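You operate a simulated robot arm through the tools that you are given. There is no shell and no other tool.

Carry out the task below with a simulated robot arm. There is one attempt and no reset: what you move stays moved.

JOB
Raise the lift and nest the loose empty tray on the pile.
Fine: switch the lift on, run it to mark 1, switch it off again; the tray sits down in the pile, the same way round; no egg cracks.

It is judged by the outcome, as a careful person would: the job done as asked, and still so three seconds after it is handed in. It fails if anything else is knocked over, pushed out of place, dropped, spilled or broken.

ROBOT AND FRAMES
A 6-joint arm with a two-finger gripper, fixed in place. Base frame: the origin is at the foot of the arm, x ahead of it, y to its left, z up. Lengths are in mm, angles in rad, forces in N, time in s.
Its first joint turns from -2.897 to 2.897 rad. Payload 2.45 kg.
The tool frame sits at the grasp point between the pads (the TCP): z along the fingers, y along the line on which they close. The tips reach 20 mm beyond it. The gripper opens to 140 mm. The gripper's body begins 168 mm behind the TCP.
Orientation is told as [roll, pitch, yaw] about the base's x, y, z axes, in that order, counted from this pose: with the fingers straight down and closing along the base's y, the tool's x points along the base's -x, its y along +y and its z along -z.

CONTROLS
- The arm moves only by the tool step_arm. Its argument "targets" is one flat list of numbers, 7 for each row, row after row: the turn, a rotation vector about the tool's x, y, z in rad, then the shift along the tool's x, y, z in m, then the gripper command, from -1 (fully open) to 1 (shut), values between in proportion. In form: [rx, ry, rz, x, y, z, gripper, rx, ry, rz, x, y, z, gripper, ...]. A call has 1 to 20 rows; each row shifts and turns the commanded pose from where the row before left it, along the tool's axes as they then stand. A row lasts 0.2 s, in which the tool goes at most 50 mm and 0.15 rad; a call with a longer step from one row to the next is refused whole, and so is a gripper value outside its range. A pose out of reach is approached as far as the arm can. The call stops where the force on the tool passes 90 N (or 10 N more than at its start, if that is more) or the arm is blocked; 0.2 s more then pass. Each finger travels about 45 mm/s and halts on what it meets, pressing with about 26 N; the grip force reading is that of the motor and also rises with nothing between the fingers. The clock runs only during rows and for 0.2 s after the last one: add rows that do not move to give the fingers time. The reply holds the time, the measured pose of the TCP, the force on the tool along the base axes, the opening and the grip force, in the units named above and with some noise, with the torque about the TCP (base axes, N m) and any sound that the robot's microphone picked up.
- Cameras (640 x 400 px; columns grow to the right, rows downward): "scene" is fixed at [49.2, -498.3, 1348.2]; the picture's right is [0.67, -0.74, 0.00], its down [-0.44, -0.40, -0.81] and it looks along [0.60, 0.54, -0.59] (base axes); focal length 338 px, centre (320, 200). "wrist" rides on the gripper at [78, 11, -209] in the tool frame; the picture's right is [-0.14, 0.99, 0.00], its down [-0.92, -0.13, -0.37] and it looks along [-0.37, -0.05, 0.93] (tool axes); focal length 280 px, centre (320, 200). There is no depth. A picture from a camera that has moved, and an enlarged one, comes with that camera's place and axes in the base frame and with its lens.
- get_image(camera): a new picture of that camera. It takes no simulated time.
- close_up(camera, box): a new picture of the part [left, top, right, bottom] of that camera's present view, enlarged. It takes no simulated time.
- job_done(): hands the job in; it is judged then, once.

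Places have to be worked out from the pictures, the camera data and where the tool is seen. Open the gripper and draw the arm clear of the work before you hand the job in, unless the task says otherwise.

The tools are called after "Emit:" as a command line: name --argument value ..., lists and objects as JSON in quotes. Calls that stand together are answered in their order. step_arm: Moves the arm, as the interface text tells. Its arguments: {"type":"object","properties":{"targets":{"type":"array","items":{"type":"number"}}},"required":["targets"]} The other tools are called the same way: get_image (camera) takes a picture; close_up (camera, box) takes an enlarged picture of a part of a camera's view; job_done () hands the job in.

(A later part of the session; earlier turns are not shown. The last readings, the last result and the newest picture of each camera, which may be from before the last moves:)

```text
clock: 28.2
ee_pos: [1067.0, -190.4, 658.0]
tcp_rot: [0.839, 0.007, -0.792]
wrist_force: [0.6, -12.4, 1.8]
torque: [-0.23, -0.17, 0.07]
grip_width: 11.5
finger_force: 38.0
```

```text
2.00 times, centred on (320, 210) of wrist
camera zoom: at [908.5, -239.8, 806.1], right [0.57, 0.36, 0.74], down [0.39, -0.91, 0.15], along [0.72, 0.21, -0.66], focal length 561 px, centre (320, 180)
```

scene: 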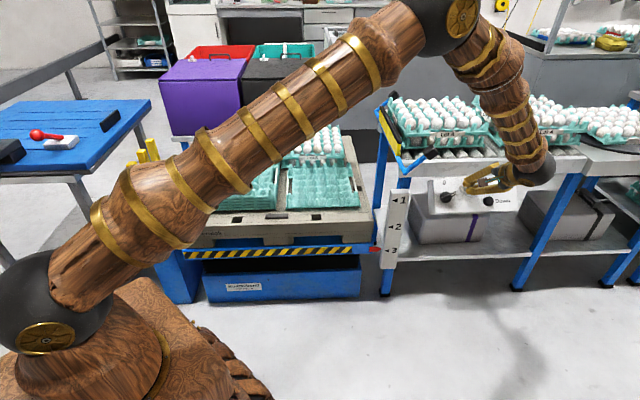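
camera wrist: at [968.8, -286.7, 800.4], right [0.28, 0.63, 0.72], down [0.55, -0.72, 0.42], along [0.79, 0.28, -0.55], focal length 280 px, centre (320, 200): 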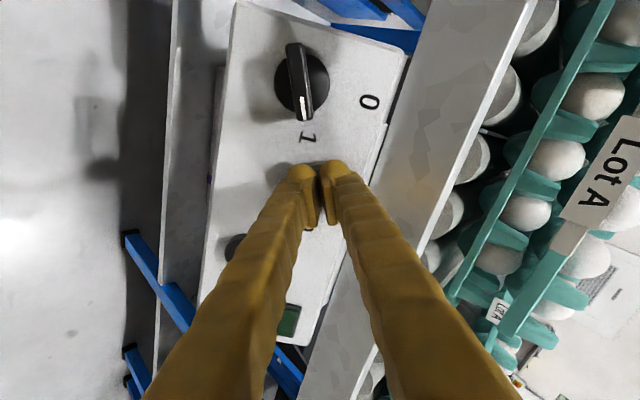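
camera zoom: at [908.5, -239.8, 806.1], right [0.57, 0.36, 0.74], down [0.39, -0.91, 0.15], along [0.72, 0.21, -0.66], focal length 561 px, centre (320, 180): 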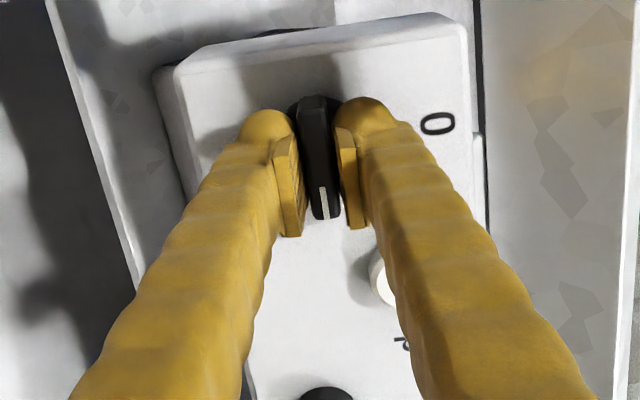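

About 91° now and ~0.26 N m of resistance appears—likely the end stop. I release, back off and look at the knob and indicator.

Emit:
step_arm --targets '[0, 0, 0, 0, 0, 0, 0.2, 0, 0, 0, 0, 0, 0, 0.2, 0, 0, 0, 0, 0, 0, 0.2, 0, 0, 0, 0, 0, 0, 0.2, 0, 0, 0, 0, 0, -0.04, 0.2, 0, 0, 0, 0, 0, -0.04, 0.2, 0, 0, 0, 0, 0, 0, 0.2]'

Emit:
close_up --camera "wrist" --box '[220, 90, 420, 290]'

Emit:
close_up --camera "scene" --box '[400, 140, 560, 240]'

Emit:
get_image --camera "wrist"

```text
clock: 29.8
ee_pos: [1025.7, -234.0, 710.4]
tcp_rot: [0.839, 0.007, -0.793]
wrist_force: [-0.2, -0.3, 0.7]
torque: [-0.03, 0.0, 0.02]
grip_width: 56.0
finger_force: 0.0
```

```text
2.00 times, centred on (320, 190) of wrist
camera zoom: at [866.7, -283.2, 858.6], right [0.57, 0.36, 0.74], down [0.39, -0.91, 0.14], along [0.72, 0.21, -0.66], focal length 561 px, centre (320, 220)
```

zoom: 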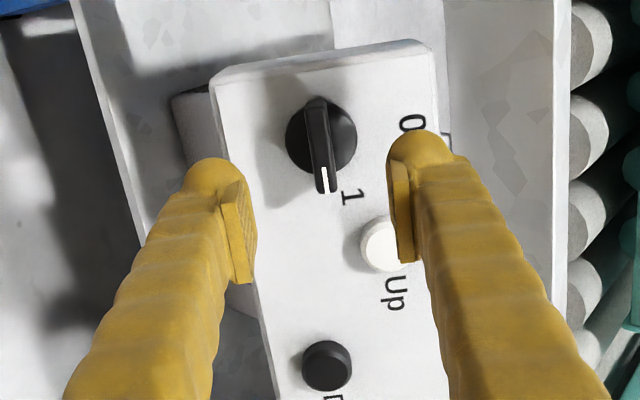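

```text
4.00 times, centred on (480, 190) of scene
camera zoom: at [49.2, -498.3, 1348.2], right [0.67, -0.74, 0.0], down [-0.44, -0.4, -0.81], along [0.6, 0.54, -0.59], focal length 1352 px, centre (-320, 240)
```

zoom: 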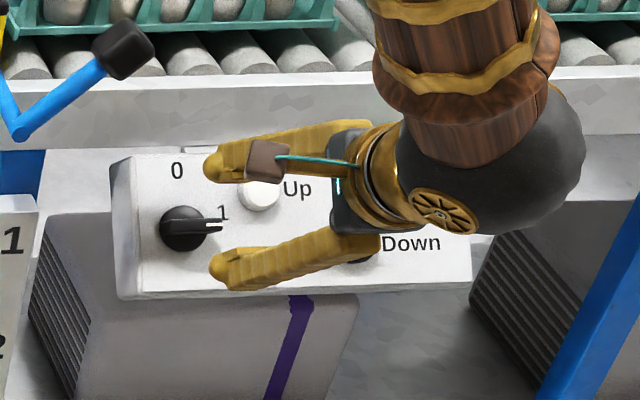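

```text
taken
camera wrist: at [866.7, -283.2, 858.6], right [0.57, 0.36, 0.74], down [0.39, -0.91, 0.14], along [0.72, 0.21, -0.66], focal length 280 px, centre (320, 200)
```

wrist: 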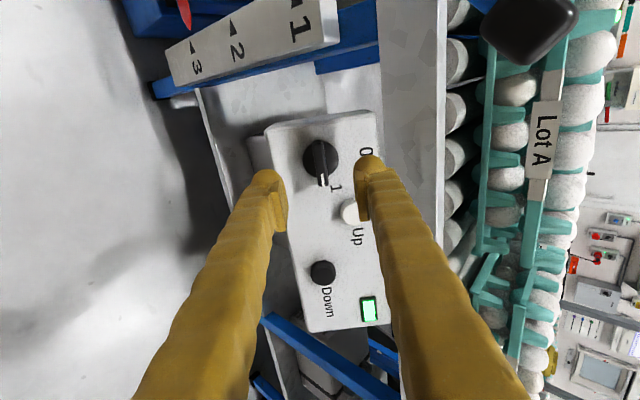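

The indicator is lit bright green: power is on. Next I close the fingers and move over Up (≈ -71, +29 mm in tool x,y), stopping ~30 mm short of contact.

Emit:
step_arm --targets '[0, 0, 0, 0, 0, 0, 1, 0, 0, 0, 0, 0, 0, 1, 0, 0, 0, -0.0355, 0.0145, 0, 1, 0, 0, 0, -0.0355, 0.0145, 0, 1, 0, 0, 0, 0, 0, 0.03, 1, 0, 0, 0, 0, 0, 0.027, 1, 0, 0, 0, 0, 0, 0, 1]'

Emit:
get_image --camera "wrist"

Emit:
get_image --camera "scene"

```text
clock: 31.4
ee_pos: [1119.5, -240.2, 695.0]
tcp_rot: [0.841, 0.006, -0.794]
wrist_force: [0.1, 0.3, -0.2]
torque: [-0.02, 0.01, 0.01]
grip_width: 0.0
finger_force: 26.0
```

```text
taken
camera wrist: at [960.3, -289.8, 843.0], right [0.57, 0.36, 0.74], down [0.39, -0.91, 0.15], along [0.72, 0.21, -0.66], focal length 280 px, centre (320, 200)
```

wrist: 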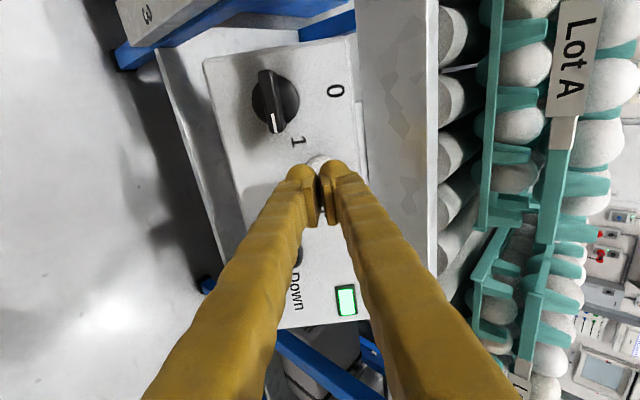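

```text
taken
```

scene: 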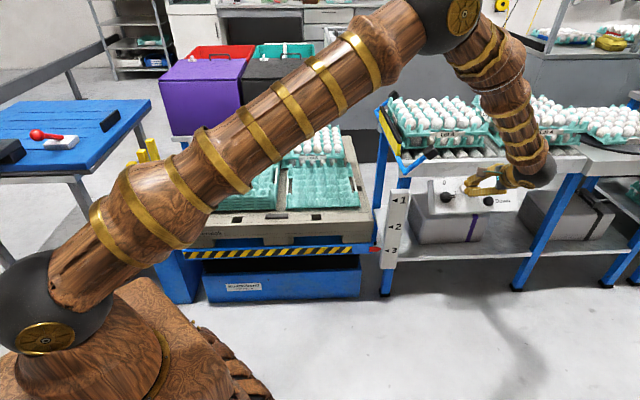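

Aligned on Up. I advance slowly to press, stopping right after to read the pointer.

Emit:
step_arm --targets '[0, 0, 0, 0, 0, 0.008, 1, 0, 0, 0, 0, 0, 0.008, 1, 0, 0, 0, 0, 0, 0.007, 1, 0, 0, 0, 0, 0, 0.004, 1]'

Emit:
close_up --camera "scene" --box '[360, 140, 520, 260]'

```text
clock: 32.4
ee_pos: [1134.6, -225.4, 676.0]
tcp_rot: [0.84, 0.005, -0.792]
wrist_force: [-2.7, -1.4, 1.7]
torque: [0.05, -0.02, 0.03]
grip_width: 5.9
finger_force: 29.6
heard: click
```

```text
3.33 times, centred on (440, 200) of scene
camera zoom: at [49.2, -498.3, 1348.2], right [0.67, -0.74, 0.0], down [-0.44, -0.4, -0.81], along [0.6, 0.54, -0.59], focal length 1126 px, centre (-80, 200)
```

zoom: 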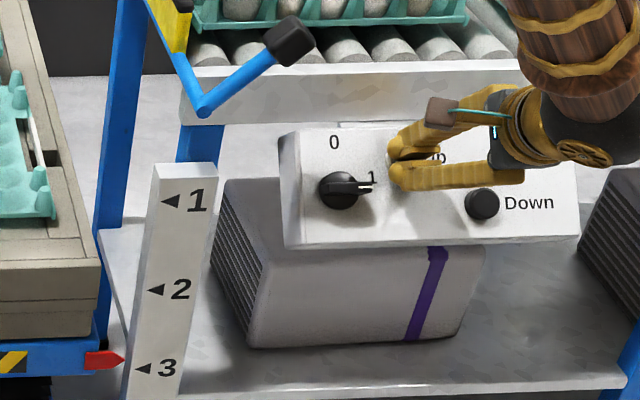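

The pointer has begun to rise. I hold for 1 s and measure the speed.

Emit:
step_arm --targets '[0, 0, 0, 0, 0, 0.001, 1, 0, 0, 0, 0, 0, 0, 1, 0, 0, 0, 0, 0, 0, 1, 0, 0, 0, 0, 0, 0, 1]'

Emit:
close_up --camera "scene" --box '[360, 140, 520, 260]'

```text
clock: 33.4
ee_pos: [1133.6, -225.6, 675.9]
tcp_rot: [0.839, 0.008, -0.793]
wrist_force: [-2.1, -3.1, 1.2]
torque: [-0.03, -0.01, 0.03]
grip_width: 5.9
finger_force: 28.6
```

```text
3.33 times, centred on (440, 200) of scene
camera zoom: at [49.2, -498.3, 1348.2], right [0.67, -0.74, 0.0], down [-0.44, -0.4, -0.81], along [0.6, 0.54, -0.59], focal length 1126 px, centre (-80, 200)
```

zoom: 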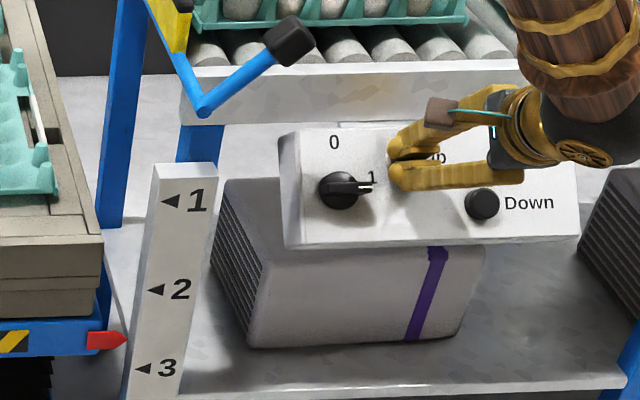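

It rises ~21 px/s of the ~140 px left. I hold 4 s more.

Emit:
step_arm --targets '[0, 0, 0, 0, 0, 0.0005, 1, 0, 0, 0, 0, 0, 0, 1, 0, 0, 0, 0, 0, 0, 1, 0, 0, 0, 0, 0, 0, 1, 0, 0, 0, 0, 0, 0, 1, 0, 0, 0, 0, 0, 0, 1, 0, 0, 0, 0, 0, 0, 1, 0, 0, 0, 0, 0, 0, 1, 0, 0, 0, 0, 0, 0, 1, 0, 0, 0, 0, 0, 0, 1, 0, 0, 0, 0, 0, 0, 1, 0, 0, 0, 0, 0, 0, 1, 0, 0, 0, 0, 0, 0, 1, 0, 0, 0, 0, 0, 0, 1, 0, 0, 0, 0, 0, 0, 1, 0, 0, 0, 0, 0, 0, 1, 0, 0, 0, 0, 0, 0, 1, 0, 0, 0, 0, 0, 0, 1, 0, 0, 0, 0, 0, 0, 1]'

Emit:
close_up --camera "scene" --box '[360, 140, 520, 260]'

```text
clock: 37.4
ee_pos: [1135.3, -224.6, 675.3]
tcp_rot: [0.84, 0.007, -0.793]
wrist_force: [-2.3, -1.0, 2.7]
torque: [0.02, 0.01, 0.02]
grip_width: 6.0
finger_force: 29.1
```

```text
3.33 times, centred on (440, 200) of scene
camera zoom: at [49.2, -498.3, 1348.2], right [0.67, -0.74, 0.0], down [-0.44, -0.4, -0.81], along [0.6, 0.54, -0.59], focal length 1126 px, centre (-80, 200)
```

zoom: 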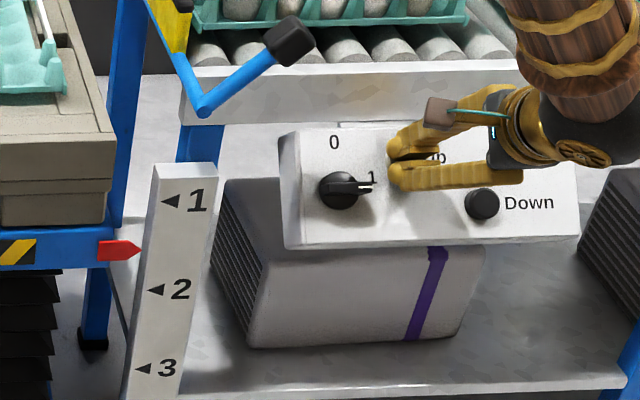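

Tip at row 250; mark 1 at ~200. I hold 1.6 s more, then fine-tune.

Emit:
step_arm --targets '[0, 0, 0, 0, 0, 0, 1, 0, 0, 0, 0, 0, 0, 1, 0, 0, 0, 0, 0, 0, 1, 0, 0, 0, 0, 0, 0, 1, 0, 0, 0, 0, 0, 0, 1, 0, 0, 0, 0, 0, 0, 1, 0, 0, 0, 0, 0, 0, 1]'

Emit:
close_up --camera "scene" --box '[370, 170, 434, 210]'

Emit:
get_image --camera "wrist"

```text
clock: 39.0
ee_pos: [1133.7, -224.7, 676.9]
tcp_rot: [0.841, 0.007, -0.792]
wrist_force: [-3.2, -1.5, 2.1]
torque: [0.01, 0.01, 0.02]
grip_width: 5.9
finger_force: 29.4
```

```text
10.00 times, centred on (402, 190) of scene
camera zoom: at [49.2, -498.3, 1348.2], right [0.67, -0.74, 0.0], down [-0.44, -0.4, -0.81], along [0.6, 0.54, -0.59], focal length 3379 px, centre (-500, 300)
```

zoom: 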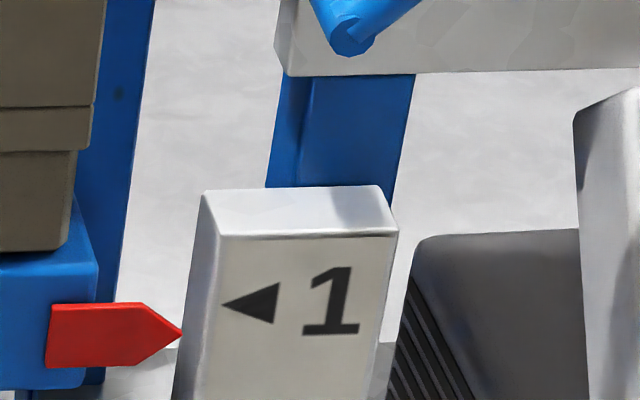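

```text
taken
camera wrist: at [975.0, -274.0, 823.7], right [0.57, 0.36, 0.74], down [0.39, -0.91, 0.14], along [0.72, 0.21, -0.66], focal length 280 px, centre (320, 200)
```

wrist: 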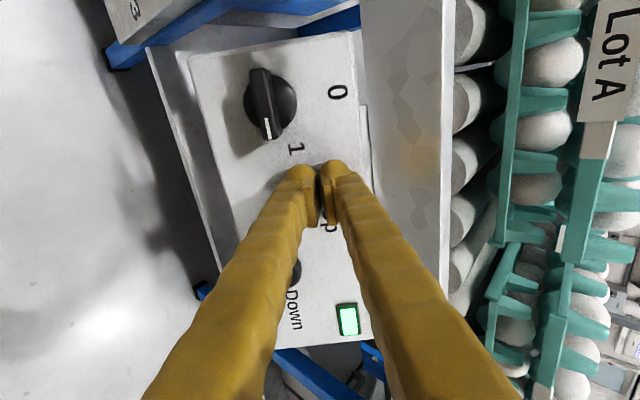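

From the cameras, the pointer tip sits ~10 mm behind the scale face (it started exactly on 3), so it should end at row ~289 in this zoom; it's at 335, i.e. ~0.65 s more. I hold three rows and then back off.

Emit:
step_arm --targets '[0, 0, 0, 0, 0, 0, 1, 0, 0, 0, 0, 0, 0, 1, 0, 0, 0, 0, 0, 0, 1, 0, 0, 0, 0, 0, -0.03, 1, 0, 0, 0, 0, 0, -0.03, 1, 0, 0, 0, 0, 0, 0, 1]'

Emit:
close_up --camera "scene" --box '[370, 170, 434, 210]'

Emit:
get_image --camera "wrist"

```text
clock: 40.4
ee_pos: [1102.8, -256.7, 717.1]
tcp_rot: [0.838, 0.006, -0.794]
wrist_force: [-0.2, -0.4, -0.5]
torque: [0.0, 0.0, 0.01]
grip_width: 0.0
finger_force: 30.0
```

```text
10.00 times, centred on (402, 190) of scene
camera zoom: at [49.2, -498.3, 1348.2], right [0.67, -0.74, 0.0], down [-0.44, -0.4, -0.81], along [0.6, 0.54, -0.59], focal length 3379 px, centre (-500, 300)
```

zoom: 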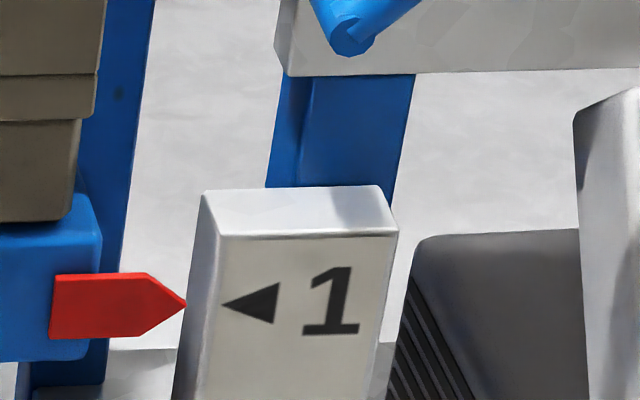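

```text
taken
camera wrist: at [943.4, -305.9, 864.1], right [0.57, 0.36, 0.74], down [0.39, -0.91, 0.14], along [0.72, 0.21, -0.66], focal length 280 px, centre (320, 200)
```

wrist: 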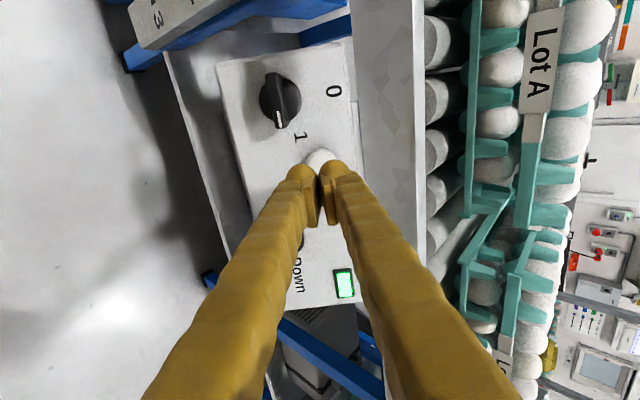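

The tip is now level with the arrow in this oblique view, and power is still on. To judge parallax I turn the tool back to the flatter view in front of the knob, from where the scale is seen nearly level.

Emit:
step_arm --targets '[0, 0, 0, 0.0355, -0.0145, 0, 1, 0, 0, 0, 0.0355, -0.0145, 0, 1, 0, 0, -0.1436, 0, 0, 0, 1, 0, 0, -0.1436, 0, 0, 0, 1, 0, 0, -0.1436, 0, 0, 0, 1, 0, 0, -0.1436, 0, 0, 0, 1, 0, 0, -0.1436, 0, 0, 0, 1, 0, 0, -0.1436, 0, 0, 0, 1, 0, 0, -0.1436, 0, 0, 0, 1, 0, 0, -0.1436, 0, 0, 0, 1, 0, 0, -0.1436, 0, 0, 0, 1, 0, 0, -0.1436, 0, 0, 0, 1, 0, 0, -0.1436, 0, 0, 0, 1, 0, 0, 0, 0, 0, 0, 1]'

Emit:
get_image --camera "wrist"

Emit:
close_up --camera "wrist" --box '[390, 60, 550, 220]'

```text
clock: 43.4
ee_pos: [1038.5, -219.4, 693.7]
tcp_rot: [-0.002, -0.839, 0.787]
wrist_force: [0.1, 0.9, 0.6]
torque: [-0.03, -0.02, -0.01]
grip_width: 0.1
finger_force: 29.4
```

```text
taken
camera wrist: at [884.9, -358.6, 775.5], right [-0.64, 0.77, 0.1], down [0.33, 0.15, 0.93], along [0.7, 0.63, -0.35], focal length 280 px, centre (320, 200)
```

wrist: 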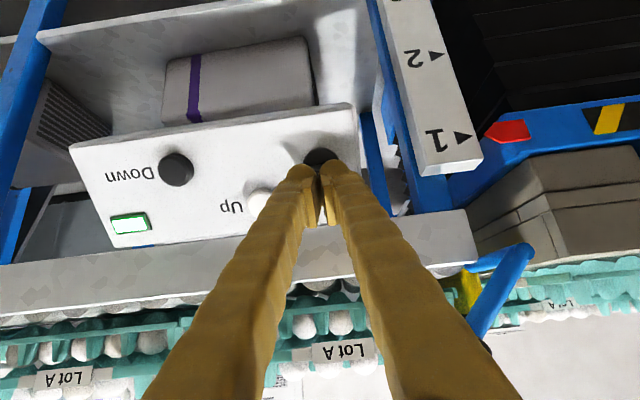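

```text
2.50 times, centred on (470, 140) of wrist
camera zoom: at [884.9, -358.6, 775.5], right [-0.64, 0.77, 0.1], down [0.33, 0.15, 0.93], along [0.7, 0.63, -0.35], focal length 701 px, centre (-55, 350)
```

zoom: 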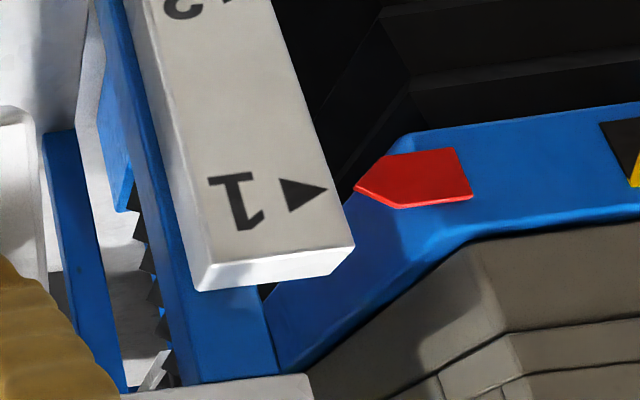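

Both views leave a ~5 mm ambiguity from parallax. I back off and lower the wrist camera to the pointer's own height, so the height comparison is free of parallax.

Emit:
step_arm --targets '[0, 0, 0, 0, 0, -0.05, 1, 0, 0, 0, 0, 0, -0.05, 1, 0, -0.117, 0, 0, 0, 0, 1, 0, -0.117, 0, 0, 0, 0, 1, 0, -0.117, 0, 0, 0, 0, 1, 0, 0, 0, 0.0348, 0, 0.01395, 1, 0, 0, 0, 0.0348, 0, 0.01395, 1, 0, 0, 0, 0.0348, 0, 0.01395, 1, 0, 0, 0, 0.0348, 0, 0.01395, 1, 0, 0, 0, 0, 0, 0, 1]'

Emit:
get_image --camera "wrist"

```text
clock: 45.6
ee_pos: [986.6, -271.7, 610.7]
tcp_rot: [-0.002, -1.19, 0.787]
wrist_force: [-0.1, -0.2, 0.1]
torque: [-0.04, -0.01, -0.01]
grip_width: 0.0
finger_force: 29.5
```

```text
taken
camera wrist: at [821.9, -422.0, 615.2], right [-0.66, 0.74, 0.13], down [0.09, -0.09, 0.99], along [0.74, 0.67, -0.01], focal length 280 px, centre (320, 200)
```

wrist: 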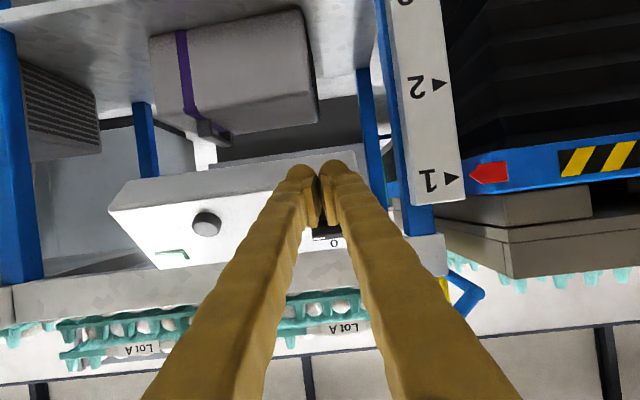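

Emit:
close_up --camera "wrist" --box '[400, 130, 528, 210]'

```text
5.00 times, centred on (464, 170) of wrist
camera zoom: at [821.9, -422.0, 615.2], right [-0.66, 0.74, 0.13], down [0.09, -0.09, 0.99], along [0.74, 0.67, -0.01], focal length 1402 px, centre (-400, 350)
```

zoom: 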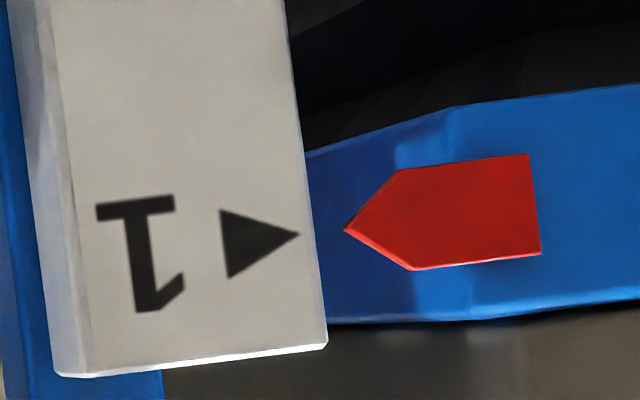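

At the pointer's own height the tip and the mark-1 arrow agree within ~1 mm, so the lift is right. Next I return along the same path, turn the open gripper to the knob's present angle and look.

Emit:
step_arm --targets '[0, 0, 0, -0.0348, 0, -0.01395, 0.2, 0, 0, 0, -0.0348, 0, -0.01395, 0.2, 0, 0, 0, -0.0348, 0, -0.01395, 0.2, 0, 0, 0, -0.0348, 0, -0.01395, 0.2, 0, 0.117, 0, 0, 0, 0, 0.2, 0, 0.117, 0, 0, 0, 0, 0.2, 0, 0.117, 0, 0, 0, 0, 0.2, 0, 0, 0.1436, 0, 0, 0, 0.2, 0, 0, 0.1436, 0, 0, 0, 0.2, 0, 0, 0.1436, 0, 0, 0, 0.2, 0, 0, 0.1436, 0, 0, 0, 0.2, 0, 0, 0.1436, 0, 0, 0, 0.2, 0, 0, 0.1436, 0, 0, 0, 0.2, 0, 0, 0.1436, 0, 0, 0, 0.2, 0, 0, 0.1436, 0, 0, 0, 0.2, 0, 0, 0.1436, 0, 0, 0, 0.2, 0, 0, 0.1436, 0, 0, 0, 0.2, 0, 0, 0.1436, 0, 0, 0, 0.2]'

Emit:
step_arm --targets '[0, 0, 0, 0, 0, 0.03, 0.2, 0, 0, 0, 0, 0, 0.03, 0.2, 0, 0, 0, 0, 0, 0.03, 0.2, 0, 0, 0, 0, 0, 0, 0.2]'

Emit:
close_up --camera "wrist" --box '[220, 90, 420, 215]'

```text
clock: 49.4
ee_pos: [986.7, -271.2, 760.9]
tcp_rot: [0.839, 0.008, -0.796]
wrist_force: [0.2, 0.6, 0.4]
torque: [0.03, 0.01, 0.01]
grip_width: 55.8
finger_force: 0.1
```

```text
clock: 50.4
ee_pos: [1034.9, -223.1, 699.5]
tcp_rot: [0.838, 0.008, -0.793]
wrist_force: [-0.2, -0.4, -0.7]
torque: [0.0, 0.02, 0.01]
grip_width: 56.2
finger_force: 0.0
```

```text
3.20 times, centred on (320, 152) of wrist
camera zoom: at [874.5, -273.3, 848.5], right [0.57, 0.36, 0.74], down [0.39, -0.91, 0.14], along [0.72, 0.21, -0.66], focal length 897 px, centre (320, 352)
```

zoom: 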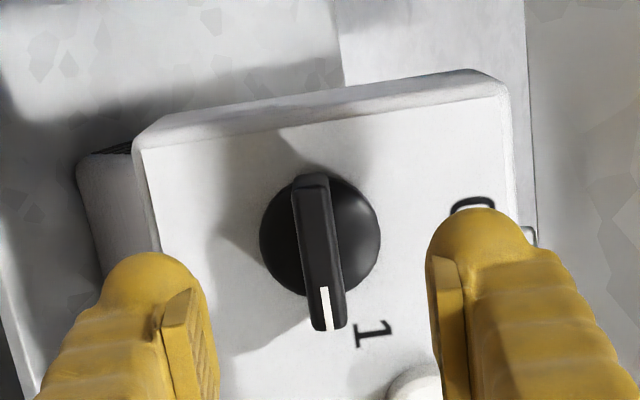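

Bar aligned and centred. I advance 62 mm, grip, and start turning back counter-clockwise.

Emit:
step_arm --targets '[0, 0, 0, 0, 0, 0.03, 0.2, 0, 0, 0, 0, 0, 0.032, 0.2, 0, 0, 0, 0, 0, 0, 1, 0, 0, 0, 0, 0, 0, 1, 0, 0, 0, 0, 0, 0, 1, 0, 0, 0, 0, 0, 0, 1, 0, 0, 0, 0, 0, 0, 1, 0, 0, -0.06, 0, 0, 0, 1, 0, 0, -0.06, 0, 0, 0, 1, 0, 0, -0.06, 0, 0, 0, 1, 0, 0, -0.06, 0, 0, 0, 1, 0, 0, 0, 0, 0, 0, 1]'

Emit:
close_up --camera "wrist" --box '[220, 90, 420, 215]'

```text
clock: 53.0
ee_pos: [1068.0, -190.9, 660.1]
tcp_rot: [0.828, -0.172, -0.631]
wrist_force: [25.7, 7.9, -3.8]
torque: [0.01, -0.24, -0.15]
grip_width: 11.0
finger_force: 37.9
```

```text
3.20 times, centred on (320, 152) of wrist
camera zoom: at [898.1, -249.3, 793.7], right [0.4, 0.54, 0.74], down [0.5, -0.81, 0.31], along [0.77, 0.25, -0.59], focal length 897 px, centre (320, 352)
```

zoom: 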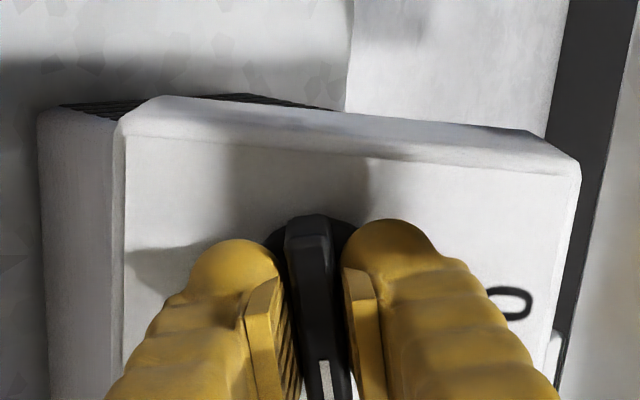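

It turns back with modest forces; I keep going.

Emit:
step_arm --targets '[0, 0, -0.06, -0.0003, 0.0003, 0.0003, 1, 0, 0, -0.06, 0, 0, 0, 1, 0, 0, -0.06, 0, 0, 0, 1, 0, 0, -0.06, 0, 0, 0, 1, 0, 0, -0.06, 0, 0, 0, 1, 0, 0, -0.06, 0, 0, 0, 1, 0, 0, -0.06, 0, 0, 0, 1, 0, 0, -0.06, 0, 0, 0, 1, 0, 0, 0, 0, 0, 0, 1]'

```text
clock: 55.0
ee_pos: [1067.2, -190.6, 659.3]
tcp_rot: [0.7, -0.508, -0.261]
wrist_force: [-11.4, 17.4, 21.6]
torque: [0.24, 0.02, 0.1]
grip_width: 11.1
finger_force: 38.1
```

Some side load (~28 N in +y); I relieve 1.2 mm and continue.

Emit:
step_arm --targets '[0, 0, 0, 0, 0.0012, 0, 1, 0, 0, -0.06, 0, 0, 0, 1, 0, 0, -0.06, 0, 0, 0, 1, 0, 0, -0.06, 0, 0, 0, 1, 0, 0, -0.06, 0, 0, 0, 1, 0, 0, -0.06, 0, 0, 0, 1, 0, 0, -0.06, 0, 0, 0, 1, 0, 0, 0, 0, 0, 0, 1]'

```text
clock: 56.8
ee_pos: [1068.0, -190.6, 661.3]
tcp_rot: [0.491, -0.714, 0.104]
wrist_force: [-4.5, 8.2, 9.9]
torque: [0.14, 0.0, 0.08]
grip_width: 11.0
finger_force: 38.6
```

Low forces at ~29° left; I continue to about 0.

Emit:
step_arm --targets '[0, 0, 0, 0, 0.0005, 0, 1, 0, 0, -0.06, 0, 0, 0, 1, 0, 0, -0.06, 0, 0, 0, 1, 0, 0, -0.06, 0, 0, 0, 1, 0, 0, -0.06, 0, 0, 0, 1, 0, 0, -0.06, 0, 0, 0, 1, 0, 0, -0.06, 0, 0, 0, 1, 0, 0, -0.06, 0, 0, 0, 1, 0, 0, -0.06, 0, 0, 0, 1, 0, 0, 0, 0, 0, 0, 1]'

Emit:
get_image --camera "wrist"

Emit:
close_up --camera "scene" --box '[400, 140, 560, 240]'

```text
clock: 59.0
ee_pos: [1065.5, -189.1, 660.6]
tcp_rot: [0.021, -0.839, 0.757]
wrist_force: [-5.6, 3.1, 1.9]
torque: [0.01, 0.04, 0.02]
grip_width: 11.0
finger_force: 38.1
```

```text
taken
camera wrist: at [911.2, -327.9, 742.1], right [-0.62, 0.77, 0.12], down [0.34, 0.14, 0.93], along [0.7, 0.62, -0.35], focal length 280 px, centre (320, 200)
```

wrist: 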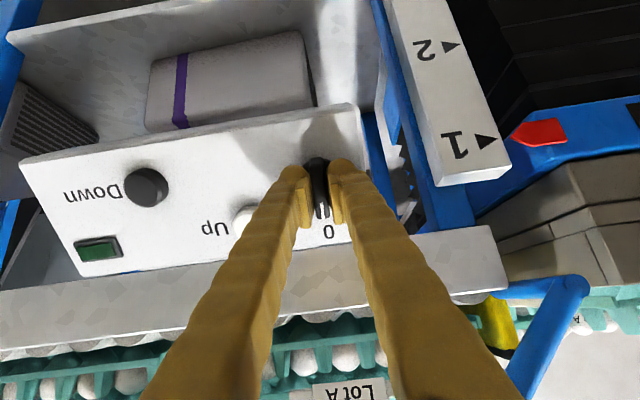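

```text
4.00 times, centred on (480, 190) of scene
camera zoom: at [49.2, -498.3, 1348.2], right [0.67, -0.74, 0.0], down [-0.44, -0.4, -0.81], along [0.6, 0.54, -0.59], focal length 1352 px, centre (-320, 240)
```

zoom: 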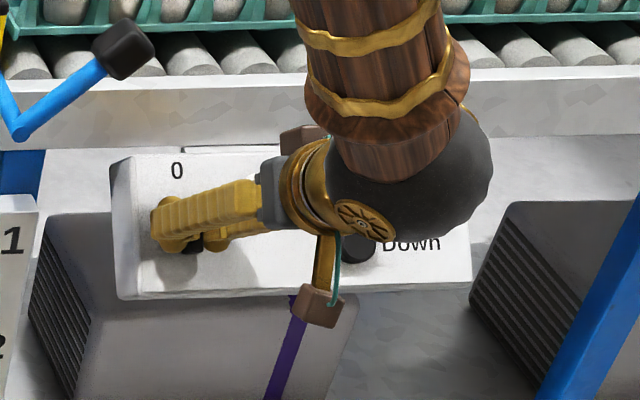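

The lamp is dark: the lift is off and the pointer is at mark 1. A final -0.02 rad, then I open and retreat.

Emit:
step_arm --targets '[0, 0, -0.02, 0, 0, 0, 1, 0, 0, 0, 0, 0, 0, 0.2, 0, 0, 0, 0, 0, 0, 0.2, 0, 0, 0, 0, 0, 0, 0.2, 0, 0, 0, 0, 0, 0, 0.2, 0, 0, 0, 0, 0, -0.04, 0.2, 0, 0, 0, 0, 0, -0.05, 0.2, 0, 0, 0, 0, 0, -0.05, 0.2, 0, 0, 0, 0, 0, 0, 0.2]'

Emit:
get_image --camera "wrist"

Emit:
close_up --camera "scene" --box '[170, 60, 410, 210]'

```text
clock: 61.0
ee_pos: [991.9, -264.5, 754.4]
tcp_rot: [-0.002, -0.84, 0.789]
wrist_force: [0.6, 0.1, 0.5]
torque: [-0.02, 0.03, -0.05]
grip_width: 56.1
finger_force: 0.0
```

```text
taken
camera wrist: at [839.1, -403.5, 835.9], right [-0.64, 0.76, 0.1], down [0.33, 0.15, 0.93], along [0.7, 0.63, -0.35], focal length 280 px, centre (320, 200)
```

wrist: 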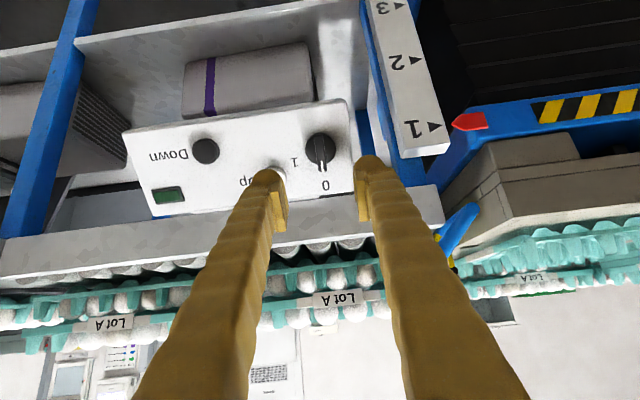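

```text
2.67 times, centred on (290, 135) of scene
camera zoom: at [49.2, -498.3, 1348.2], right [0.67, -0.74, 0.0], down [-0.44, -0.4, -0.81], along [0.6, 0.54, -0.59], focal length 901 px, centre (400, 373)
```

zoom: 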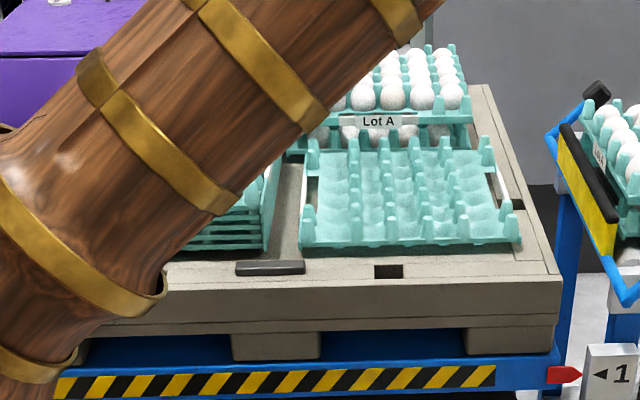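

Knob at 0, lamp dark, pointer at 1. I bring the tool vertical again and rise.

Emit:
step_arm --targets '[0, 0.14, 0, 0, 0, 0, 0.2, 0, 0.14, 0, 0, 0, 0, 0.2, 0, 0.14, 0, 0, 0, 0, 0.2, 0, 0.14, 0, 0, 0, 0, 0.2, 0, 0.14, 0, 0, 0, 0, 0.2, 0, 0.14, 0, 0, 0, 0, 0.2, 0, 0, 0, 0, 0, -0.05, 0.2, 0, 0, 0, 0, 0, -0.05, 0.2, 0, 0, 0, 0, 0, -0.05, 0.2, 0, 0, 0, 0, 0, -0.05, 0.2, 0, 0, 0, 0, 0, -0.05, 0.2, 0, 0, 0, 0, 0, -0.05, 0.2, 0, 0, 0, 0, 0, 0, 0.2]'

Emit:
step_arm --targets '[0, 0, 0, -0.0157, 0.04285, 0, 0.2, 0, 0, 0, -0.0157, 0.04285, 0, 0.2, 0, 0, 0, -0.0157, 0.04285, 0, 0.2, 0, 0, 0, -0.0157, 0.04285, 0, 0.2, 0, 0, 0, -0.0157, 0.04285, 0, 0.2, 0, 0, 0, -0.0157, 0.04285, 0, 0.2, 0, 0, 0, -0.0157, 0.04285, 0, 0.2, 0, 0, 0, -0.0157, 0.04285, 0, 0.2, 0, 0, 0, -0.0157, 0.04285, 0, 0.2, 0, 0, 0, -0.0157, 0.04285, 0, 0.2, 0, 0, 0, 0, 0, 0, 0.2]'

Emit:
get_image --camera "wrist"

Emit:
get_image --camera "scene"

```text
clock: 63.8
ee_pos: [991.9, -263.3, 1054.0]
tcp_rot: [-0.002, 0.001, 0.783]
wrist_force: [-0.2, -1.3, 0.4]
torque: [0.0, 0.0, 0.03]
grip_width: 56.2
finger_force: 0.0
```

```text
clock: 66.2
ee_pos: [799.5, 151.7, 1054.1]
tcp_rot: [-0.004, -0.001, 0.785]
wrist_force: [0.0, 0.5, 0.3]
torque: [0.01, 0.01, -0.04]
grip_width: 55.9
finger_force: 0.0
```

```text
taken
camera wrist: at [736.9, 103.9, 1263.2], right [-0.6, 0.8, 0.0], down [0.74, 0.56, 0.37], along [0.29, 0.22, -0.93], focal length 280 px, centre (320, 200)
```

wrist: 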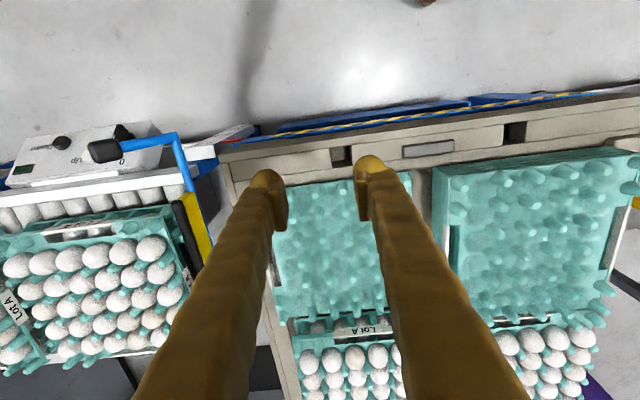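

```text
taken
```

scene: 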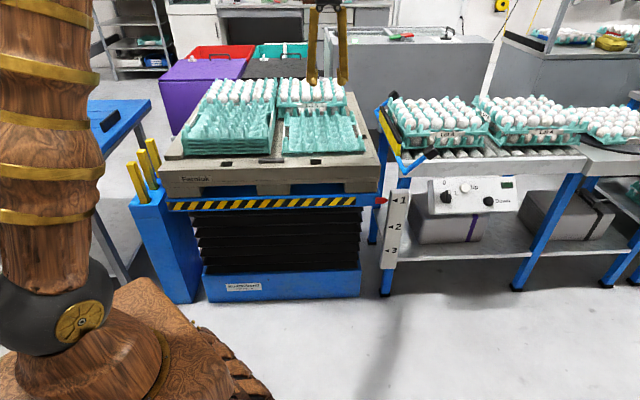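

A good overhead view of both. I zoom in on the loose tray and the pile.

Emit:
close_up --camera "scene" --box '[160, 60, 400, 210]'

Emit:
close_up --camera "wrist" --box '[400, 120, 640, 340]'

Emit:
close_up --camera "wrist" --box '[220, 130, 440, 350]'

```text
2.67 times, centred on (280, 135) of scene
camera zoom: at [49.2, -498.3, 1348.2], right [0.67, -0.74, 0.0], down [-0.44, -0.4, -0.81], along [0.6, 0.54, -0.59], focal length 901 px, centre (427, 373)
```

zoom: 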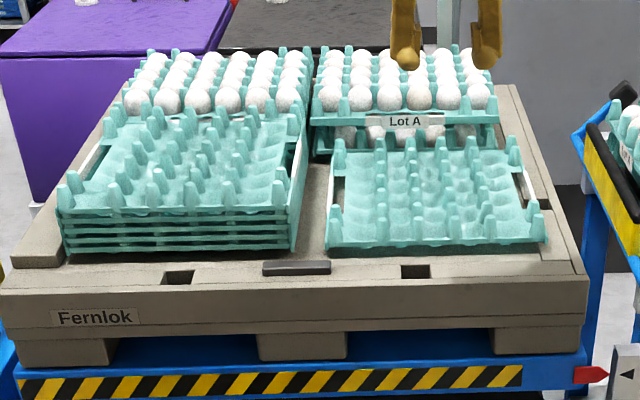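

```text
1.82 times, centred on (520, 230) of wrist
camera zoom: at [736.9, 103.9, 1263.2], right [-0.6, 0.8, 0.0], down [0.74, 0.56, 0.37], along [0.29, 0.22, -0.93], focal length 510 px, centre (-44, 146)
```

zoom: 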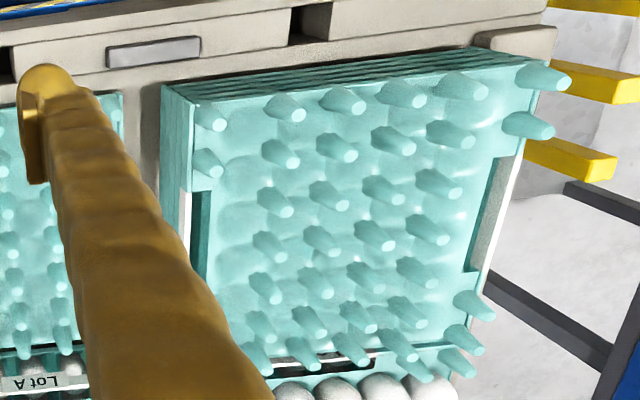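

```text
1.82 times, centred on (330, 240) of wrist
camera zoom: at [736.9, 103.9, 1263.2], right [-0.6, 0.8, 0.0], down [0.74, 0.56, 0.37], along [0.29, 0.22, -0.93], focal length 510 px, centre (302, 127)
```

zoom: 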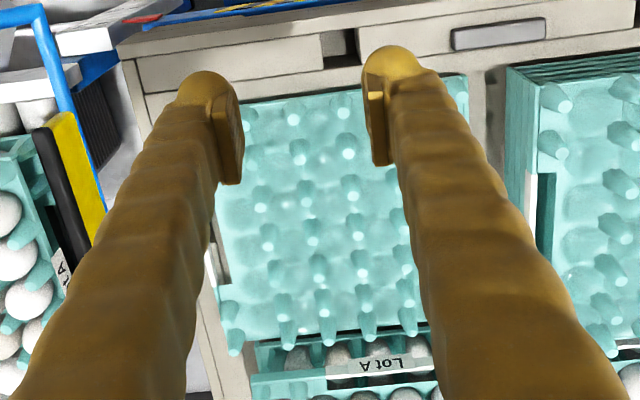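

To see the loose tray unobstructed I move the camera forward over it, staying high.

Emit:
step_arm --targets '[0, 0, 0, -0.0479, 0.0025, 0, 0.2, 0, 0, 0, -0.0479, 0.0025, 0, 0.2, 0, 0, 0, -0.0479, 0.0025, 0, 0.2, 0, 0, 0, -0.0479, 0.0025, 0, 0.2, 0, 0, 0, -0.0479, 0.0025, 0, 0.2, 0, 0, 0, 0, 0, 0, 0.2]'

Emit:
get_image --camera "wrist"

```text
clock: 67.6
ee_pos: [961.3, 329.1, 1053.8]
tcp_rot: [-0.002, 0.0, 0.785]
wrist_force: [0.9, -0.3, 1.1]
torque: [-0.02, 0.01, 0.03]
grip_width: 55.8
finger_force: 0.0
```

```text
taken
camera wrist: at [898.2, 281.7, 1262.9], right [-0.6, 0.8, 0.0], down [0.74, 0.56, 0.37], along [0.29, 0.22, -0.93], focal length 280 px, centre (320, 200)
```

wrist: 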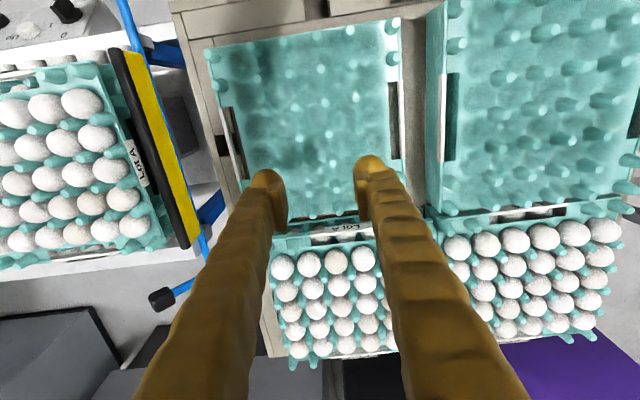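

Both trays are now seen from above. I zoom into each for orientation features and geometry.

Emit:
close_up --camera "wrist" --box '[190, 0, 430, 240]'

Emit:
close_up --camera "wrist" --box '[410, 0, 640, 230]'

Emit:
close_up --camera "scene" --box '[270, 90, 380, 160]'

Emit:
close_up --camera "scene" --box '[170, 90, 280, 160]'

```text
1.67 times, centred on (310, 120) of wrist
camera zoom: at [898.2, 281.7, 1262.9], right [-0.6, 0.8, 0.0], down [0.74, 0.56, 0.37], along [0.29, 0.22, -0.93], focal length 467 px, centre (337, 333)
```

zoom: 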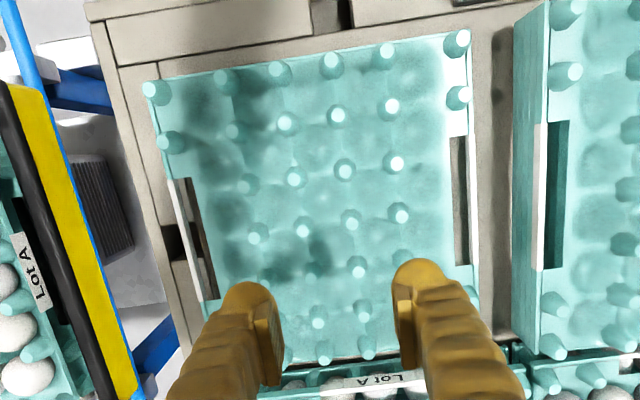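

```text
1.74 times, centred on (525, 115) of wrist
camera zoom: at [898.2, 281.7, 1262.9], right [-0.6, 0.8, 0.0], down [0.74, 0.56, 0.37], along [0.29, 0.22, -0.93], focal length 488 px, centre (-36, 348)
```

zoom: 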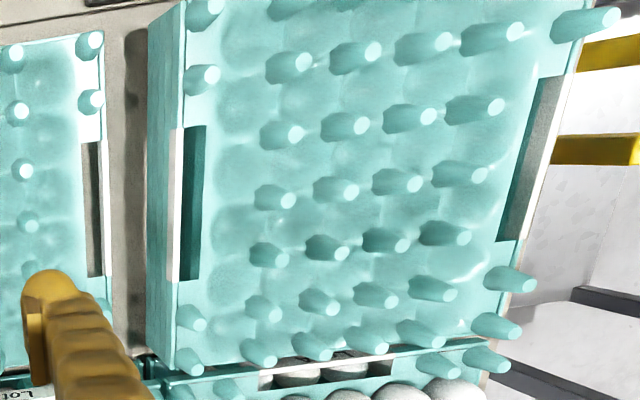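

```text
5.71 times, centred on (325, 125) of scene
camera zoom: at [49.2, -498.3, 1348.2], right [0.67, -0.74, 0.0], down [-0.44, -0.4, -0.81], along [0.6, 0.54, -0.59], focal length 1931 px, centre (291, 629)
```

zoom: 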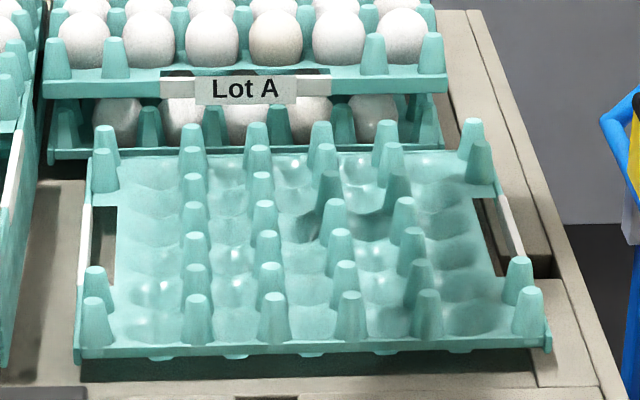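

```text
5.71 times, centred on (225, 125) of scene
camera zoom: at [49.2, -498.3, 1348.2], right [0.67, -0.74, 0.0], down [-0.44, -0.4, -0.81], along [0.6, 0.54, -0.59], focal length 1931 px, centre (863, 629)
```

zoom: 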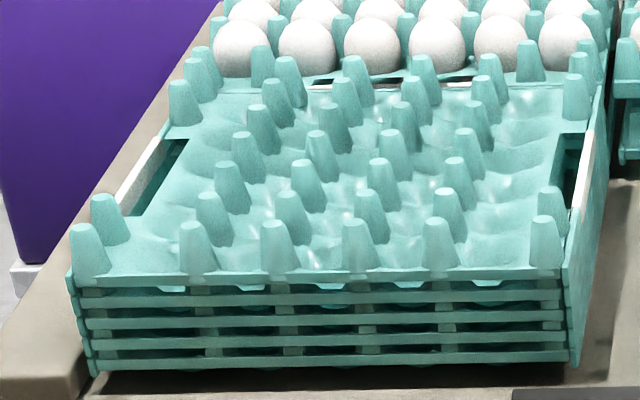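

I can map the tray: 4 columns x 7 rows of posts, handles on left/right for both loose tray and pile (same way round). Post tops: loose ≈ z 804, pile ≈ z 861; loose tray centre (between centre posts) ≈ (955,309). I plan to grip the two central posts from outside; I go above the centre with an 82 mm opening and check.

Emit:
step_arm --targets '[0, 0, 0, 0.009, -0.005, 0.04, -0.171, 0, 0, 0, 0.0093, -0.0051, 0.04, -0.171, 0, 0, 0, 0, 0, 0.04, -0.171, 0, 0, 0, 0, 0, 0.034, -0.171, 0, 0, 0, 0, 0, 0, -0.171]'

Emit:
get_image --camera "wrist"

Emit:
close_up --camera "wrist" --box '[200, 60, 440, 240]'

Emit:
close_up --camera "scene" --box '[260, 60, 400, 160]'

```text
clock: 68.8
ee_pos: [955.0, 308.4, 898.9]
tcp_rot: [-0.004, 0.0, 0.785]
wrist_force: [-0.3, 0.3, -0.3]
torque: [0.0, 0.01, -0.04]
grip_width: 82.1
finger_force: 0.1
```

```text
taken
camera wrist: at [891.7, 261.6, 1108.1], right [-0.6, 0.8, 0.0], down [0.74, 0.56, 0.37], along [0.29, 0.22, -0.93], focal length 280 px, centre (320, 200)
```

wrist: 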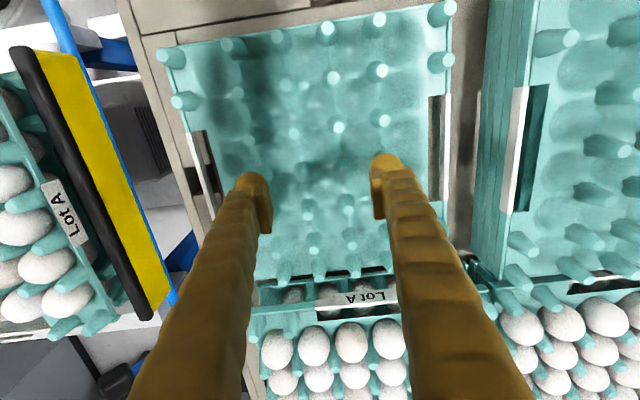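

```text
2.22 times, centred on (320, 150) of wrist
camera zoom: at [891.7, 261.6, 1108.1], right [-0.6, 0.8, 0.0], down [0.74, 0.56, 0.37], along [0.29, 0.22, -0.93], focal length 623 px, centre (320, 311)
```

zoom: 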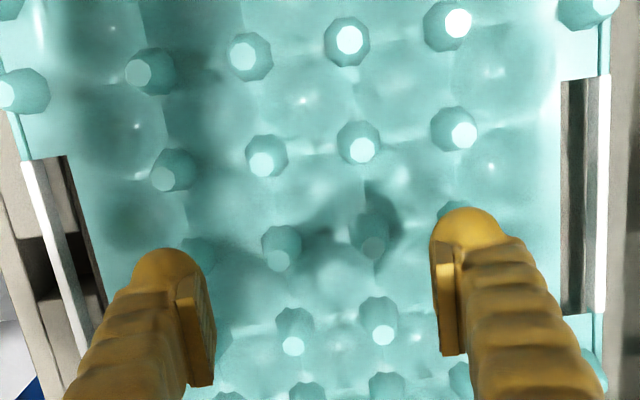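

```text
4.00 times, centred on (330, 110) of scene
camera zoom: at [49.2, -498.3, 1348.2], right [0.67, -0.74, 0.0], down [-0.44, -0.4, -0.81], along [0.6, 0.54, -0.59], focal length 1352 px, centre (280, 560)
```

zoom: 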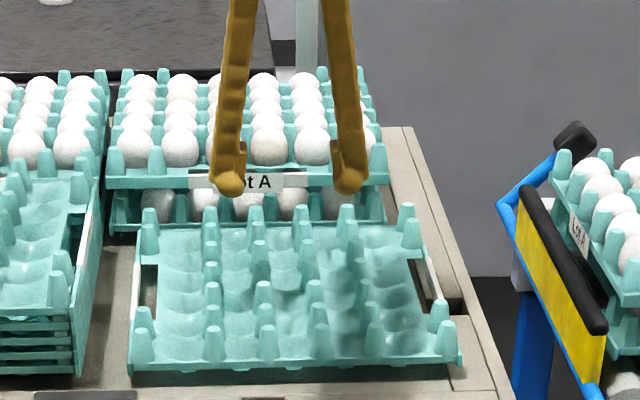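

Row 4 (centre) posts are at x≈-13, y≈-23/+25 mm in the tool frame with the tray yaw matching the tool. I shift 13 mm, descend to just above the post tops, and check.

Emit:
step_arm --targets '[0, 0, 0, -0.0129, 0.001, 0.02, -0.171, 0, 0, 0, 0, 0, 0.025, -0.171, 0, 0, 0, 0, 0, 0.02, -0.171, 0, 0, 0, 0, 0, 0, -0.171]'

Emit:
close_up --camera "wrist" --box '[200, 60, 440, 240]'

Emit:
close_up --camera "scene" --box '[270, 80, 380, 155]'

```text
clock: 69.8
ee_pos: [963.3, 319.7, 833.7]
tcp_rot: [-0.003, 0.0, 0.786]
wrist_force: [0.3, 0.4, -0.4]
torque: [0.02, 0.01, -0.02]
grip_width: 81.8
finger_force: 0.1
```

```text
2.22 times, centred on (320, 150) of wrist
camera zoom: at [900.9, 271.5, 1043.0], right [-0.6, 0.8, 0.0], down [0.74, 0.56, 0.37], along [0.29, 0.22, -0.93], focal length 623 px, centre (320, 311)
```

zoom: 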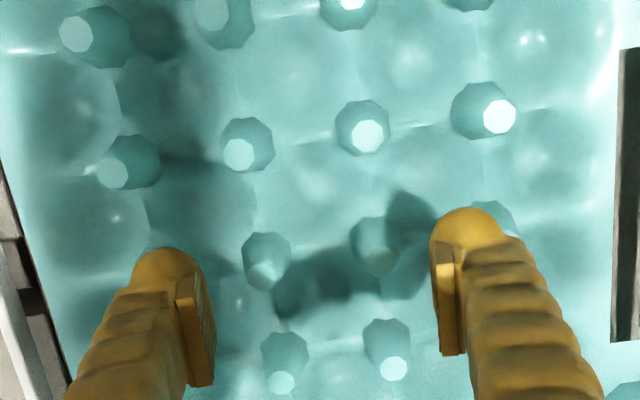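

```text
5.33 times, centred on (325, 118) of scene
camera zoom: at [49.2, -498.3, 1348.2], right [0.67, -0.74, 0.0], down [-0.44, -0.4, -0.81], along [0.6, 0.54, -0.59], focal length 1802 px, centre (293, 640)
```

zoom: 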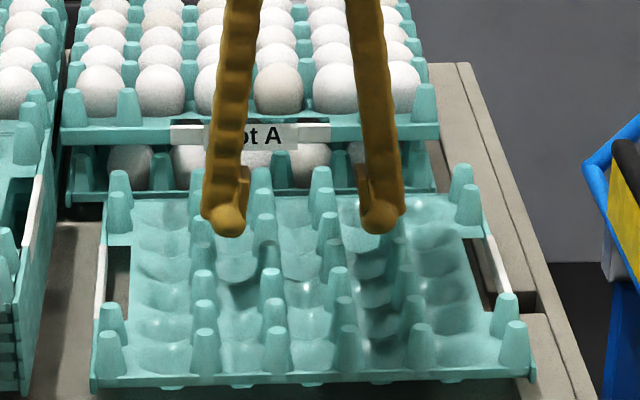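

The centre posts now sit at x≈+1, y≈-23.5/+24.5, within a millimetre or two of symmetric. I descend 38 mm so tips end ~12 mm above the plate.

Emit:
step_arm --targets '[0, 0, 0, 0.0014, 0.0005, 0.012, -0.171, 0, 0, 0, 0, 0, 0.012, -0.171, 0, 0, 0, 0, 0, 0.008, -0.171, 0, 0, 0, 0, 0, 0.006, -0.171, 0, 0, 0, 0, 0, 0, -0.171]'

Emit:
close_up --camera "wrist" --box '[200, 60, 440, 240]'

Emit:
close_up --camera "scene" --box '[270, 80, 380, 155]'

```text
clock: 71.0
ee_pos: [961.2, 318.7, 795.7]
tcp_rot: [-0.002, 0.0, 0.785]
wrist_force: [-0.3, 0.5, 0.6]
torque: [-0.01, 0.01, -0.03]
grip_width: 81.8
finger_force: 0.1
```

```text
2.22 times, centred on (320, 150) of wrist
camera zoom: at [899.3, 270.6, 1005.2], right [-0.6, 0.8, 0.0], down [0.74, 0.56, 0.37], along [0.29, 0.22, -0.93], focal length 623 px, centre (320, 311)
```

zoom: 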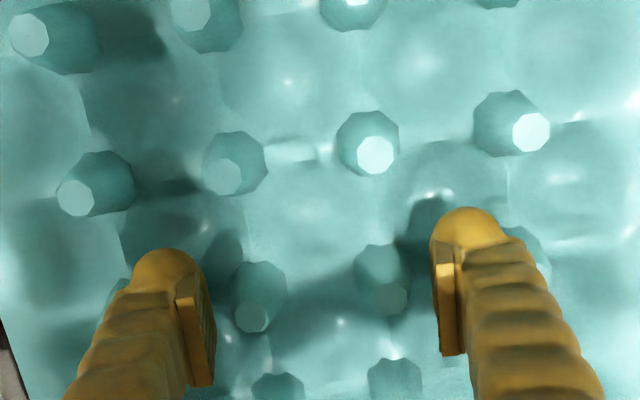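

```text
5.33 times, centred on (325, 118) of scene
camera zoom: at [49.2, -498.3, 1348.2], right [0.67, -0.74, 0.0], down [-0.44, -0.4, -0.81], along [0.6, 0.54, -0.59], focal length 1802 px, centre (293, 640)
```

zoom: 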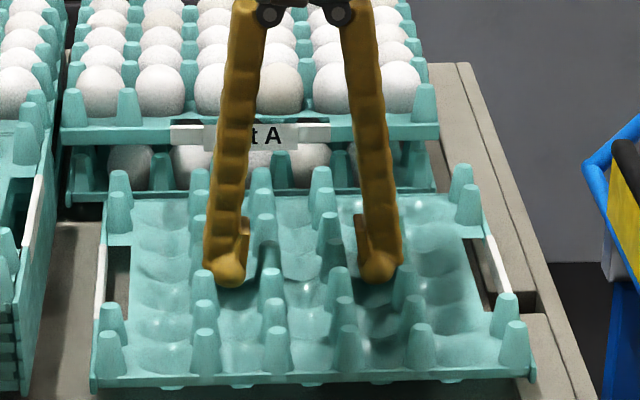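

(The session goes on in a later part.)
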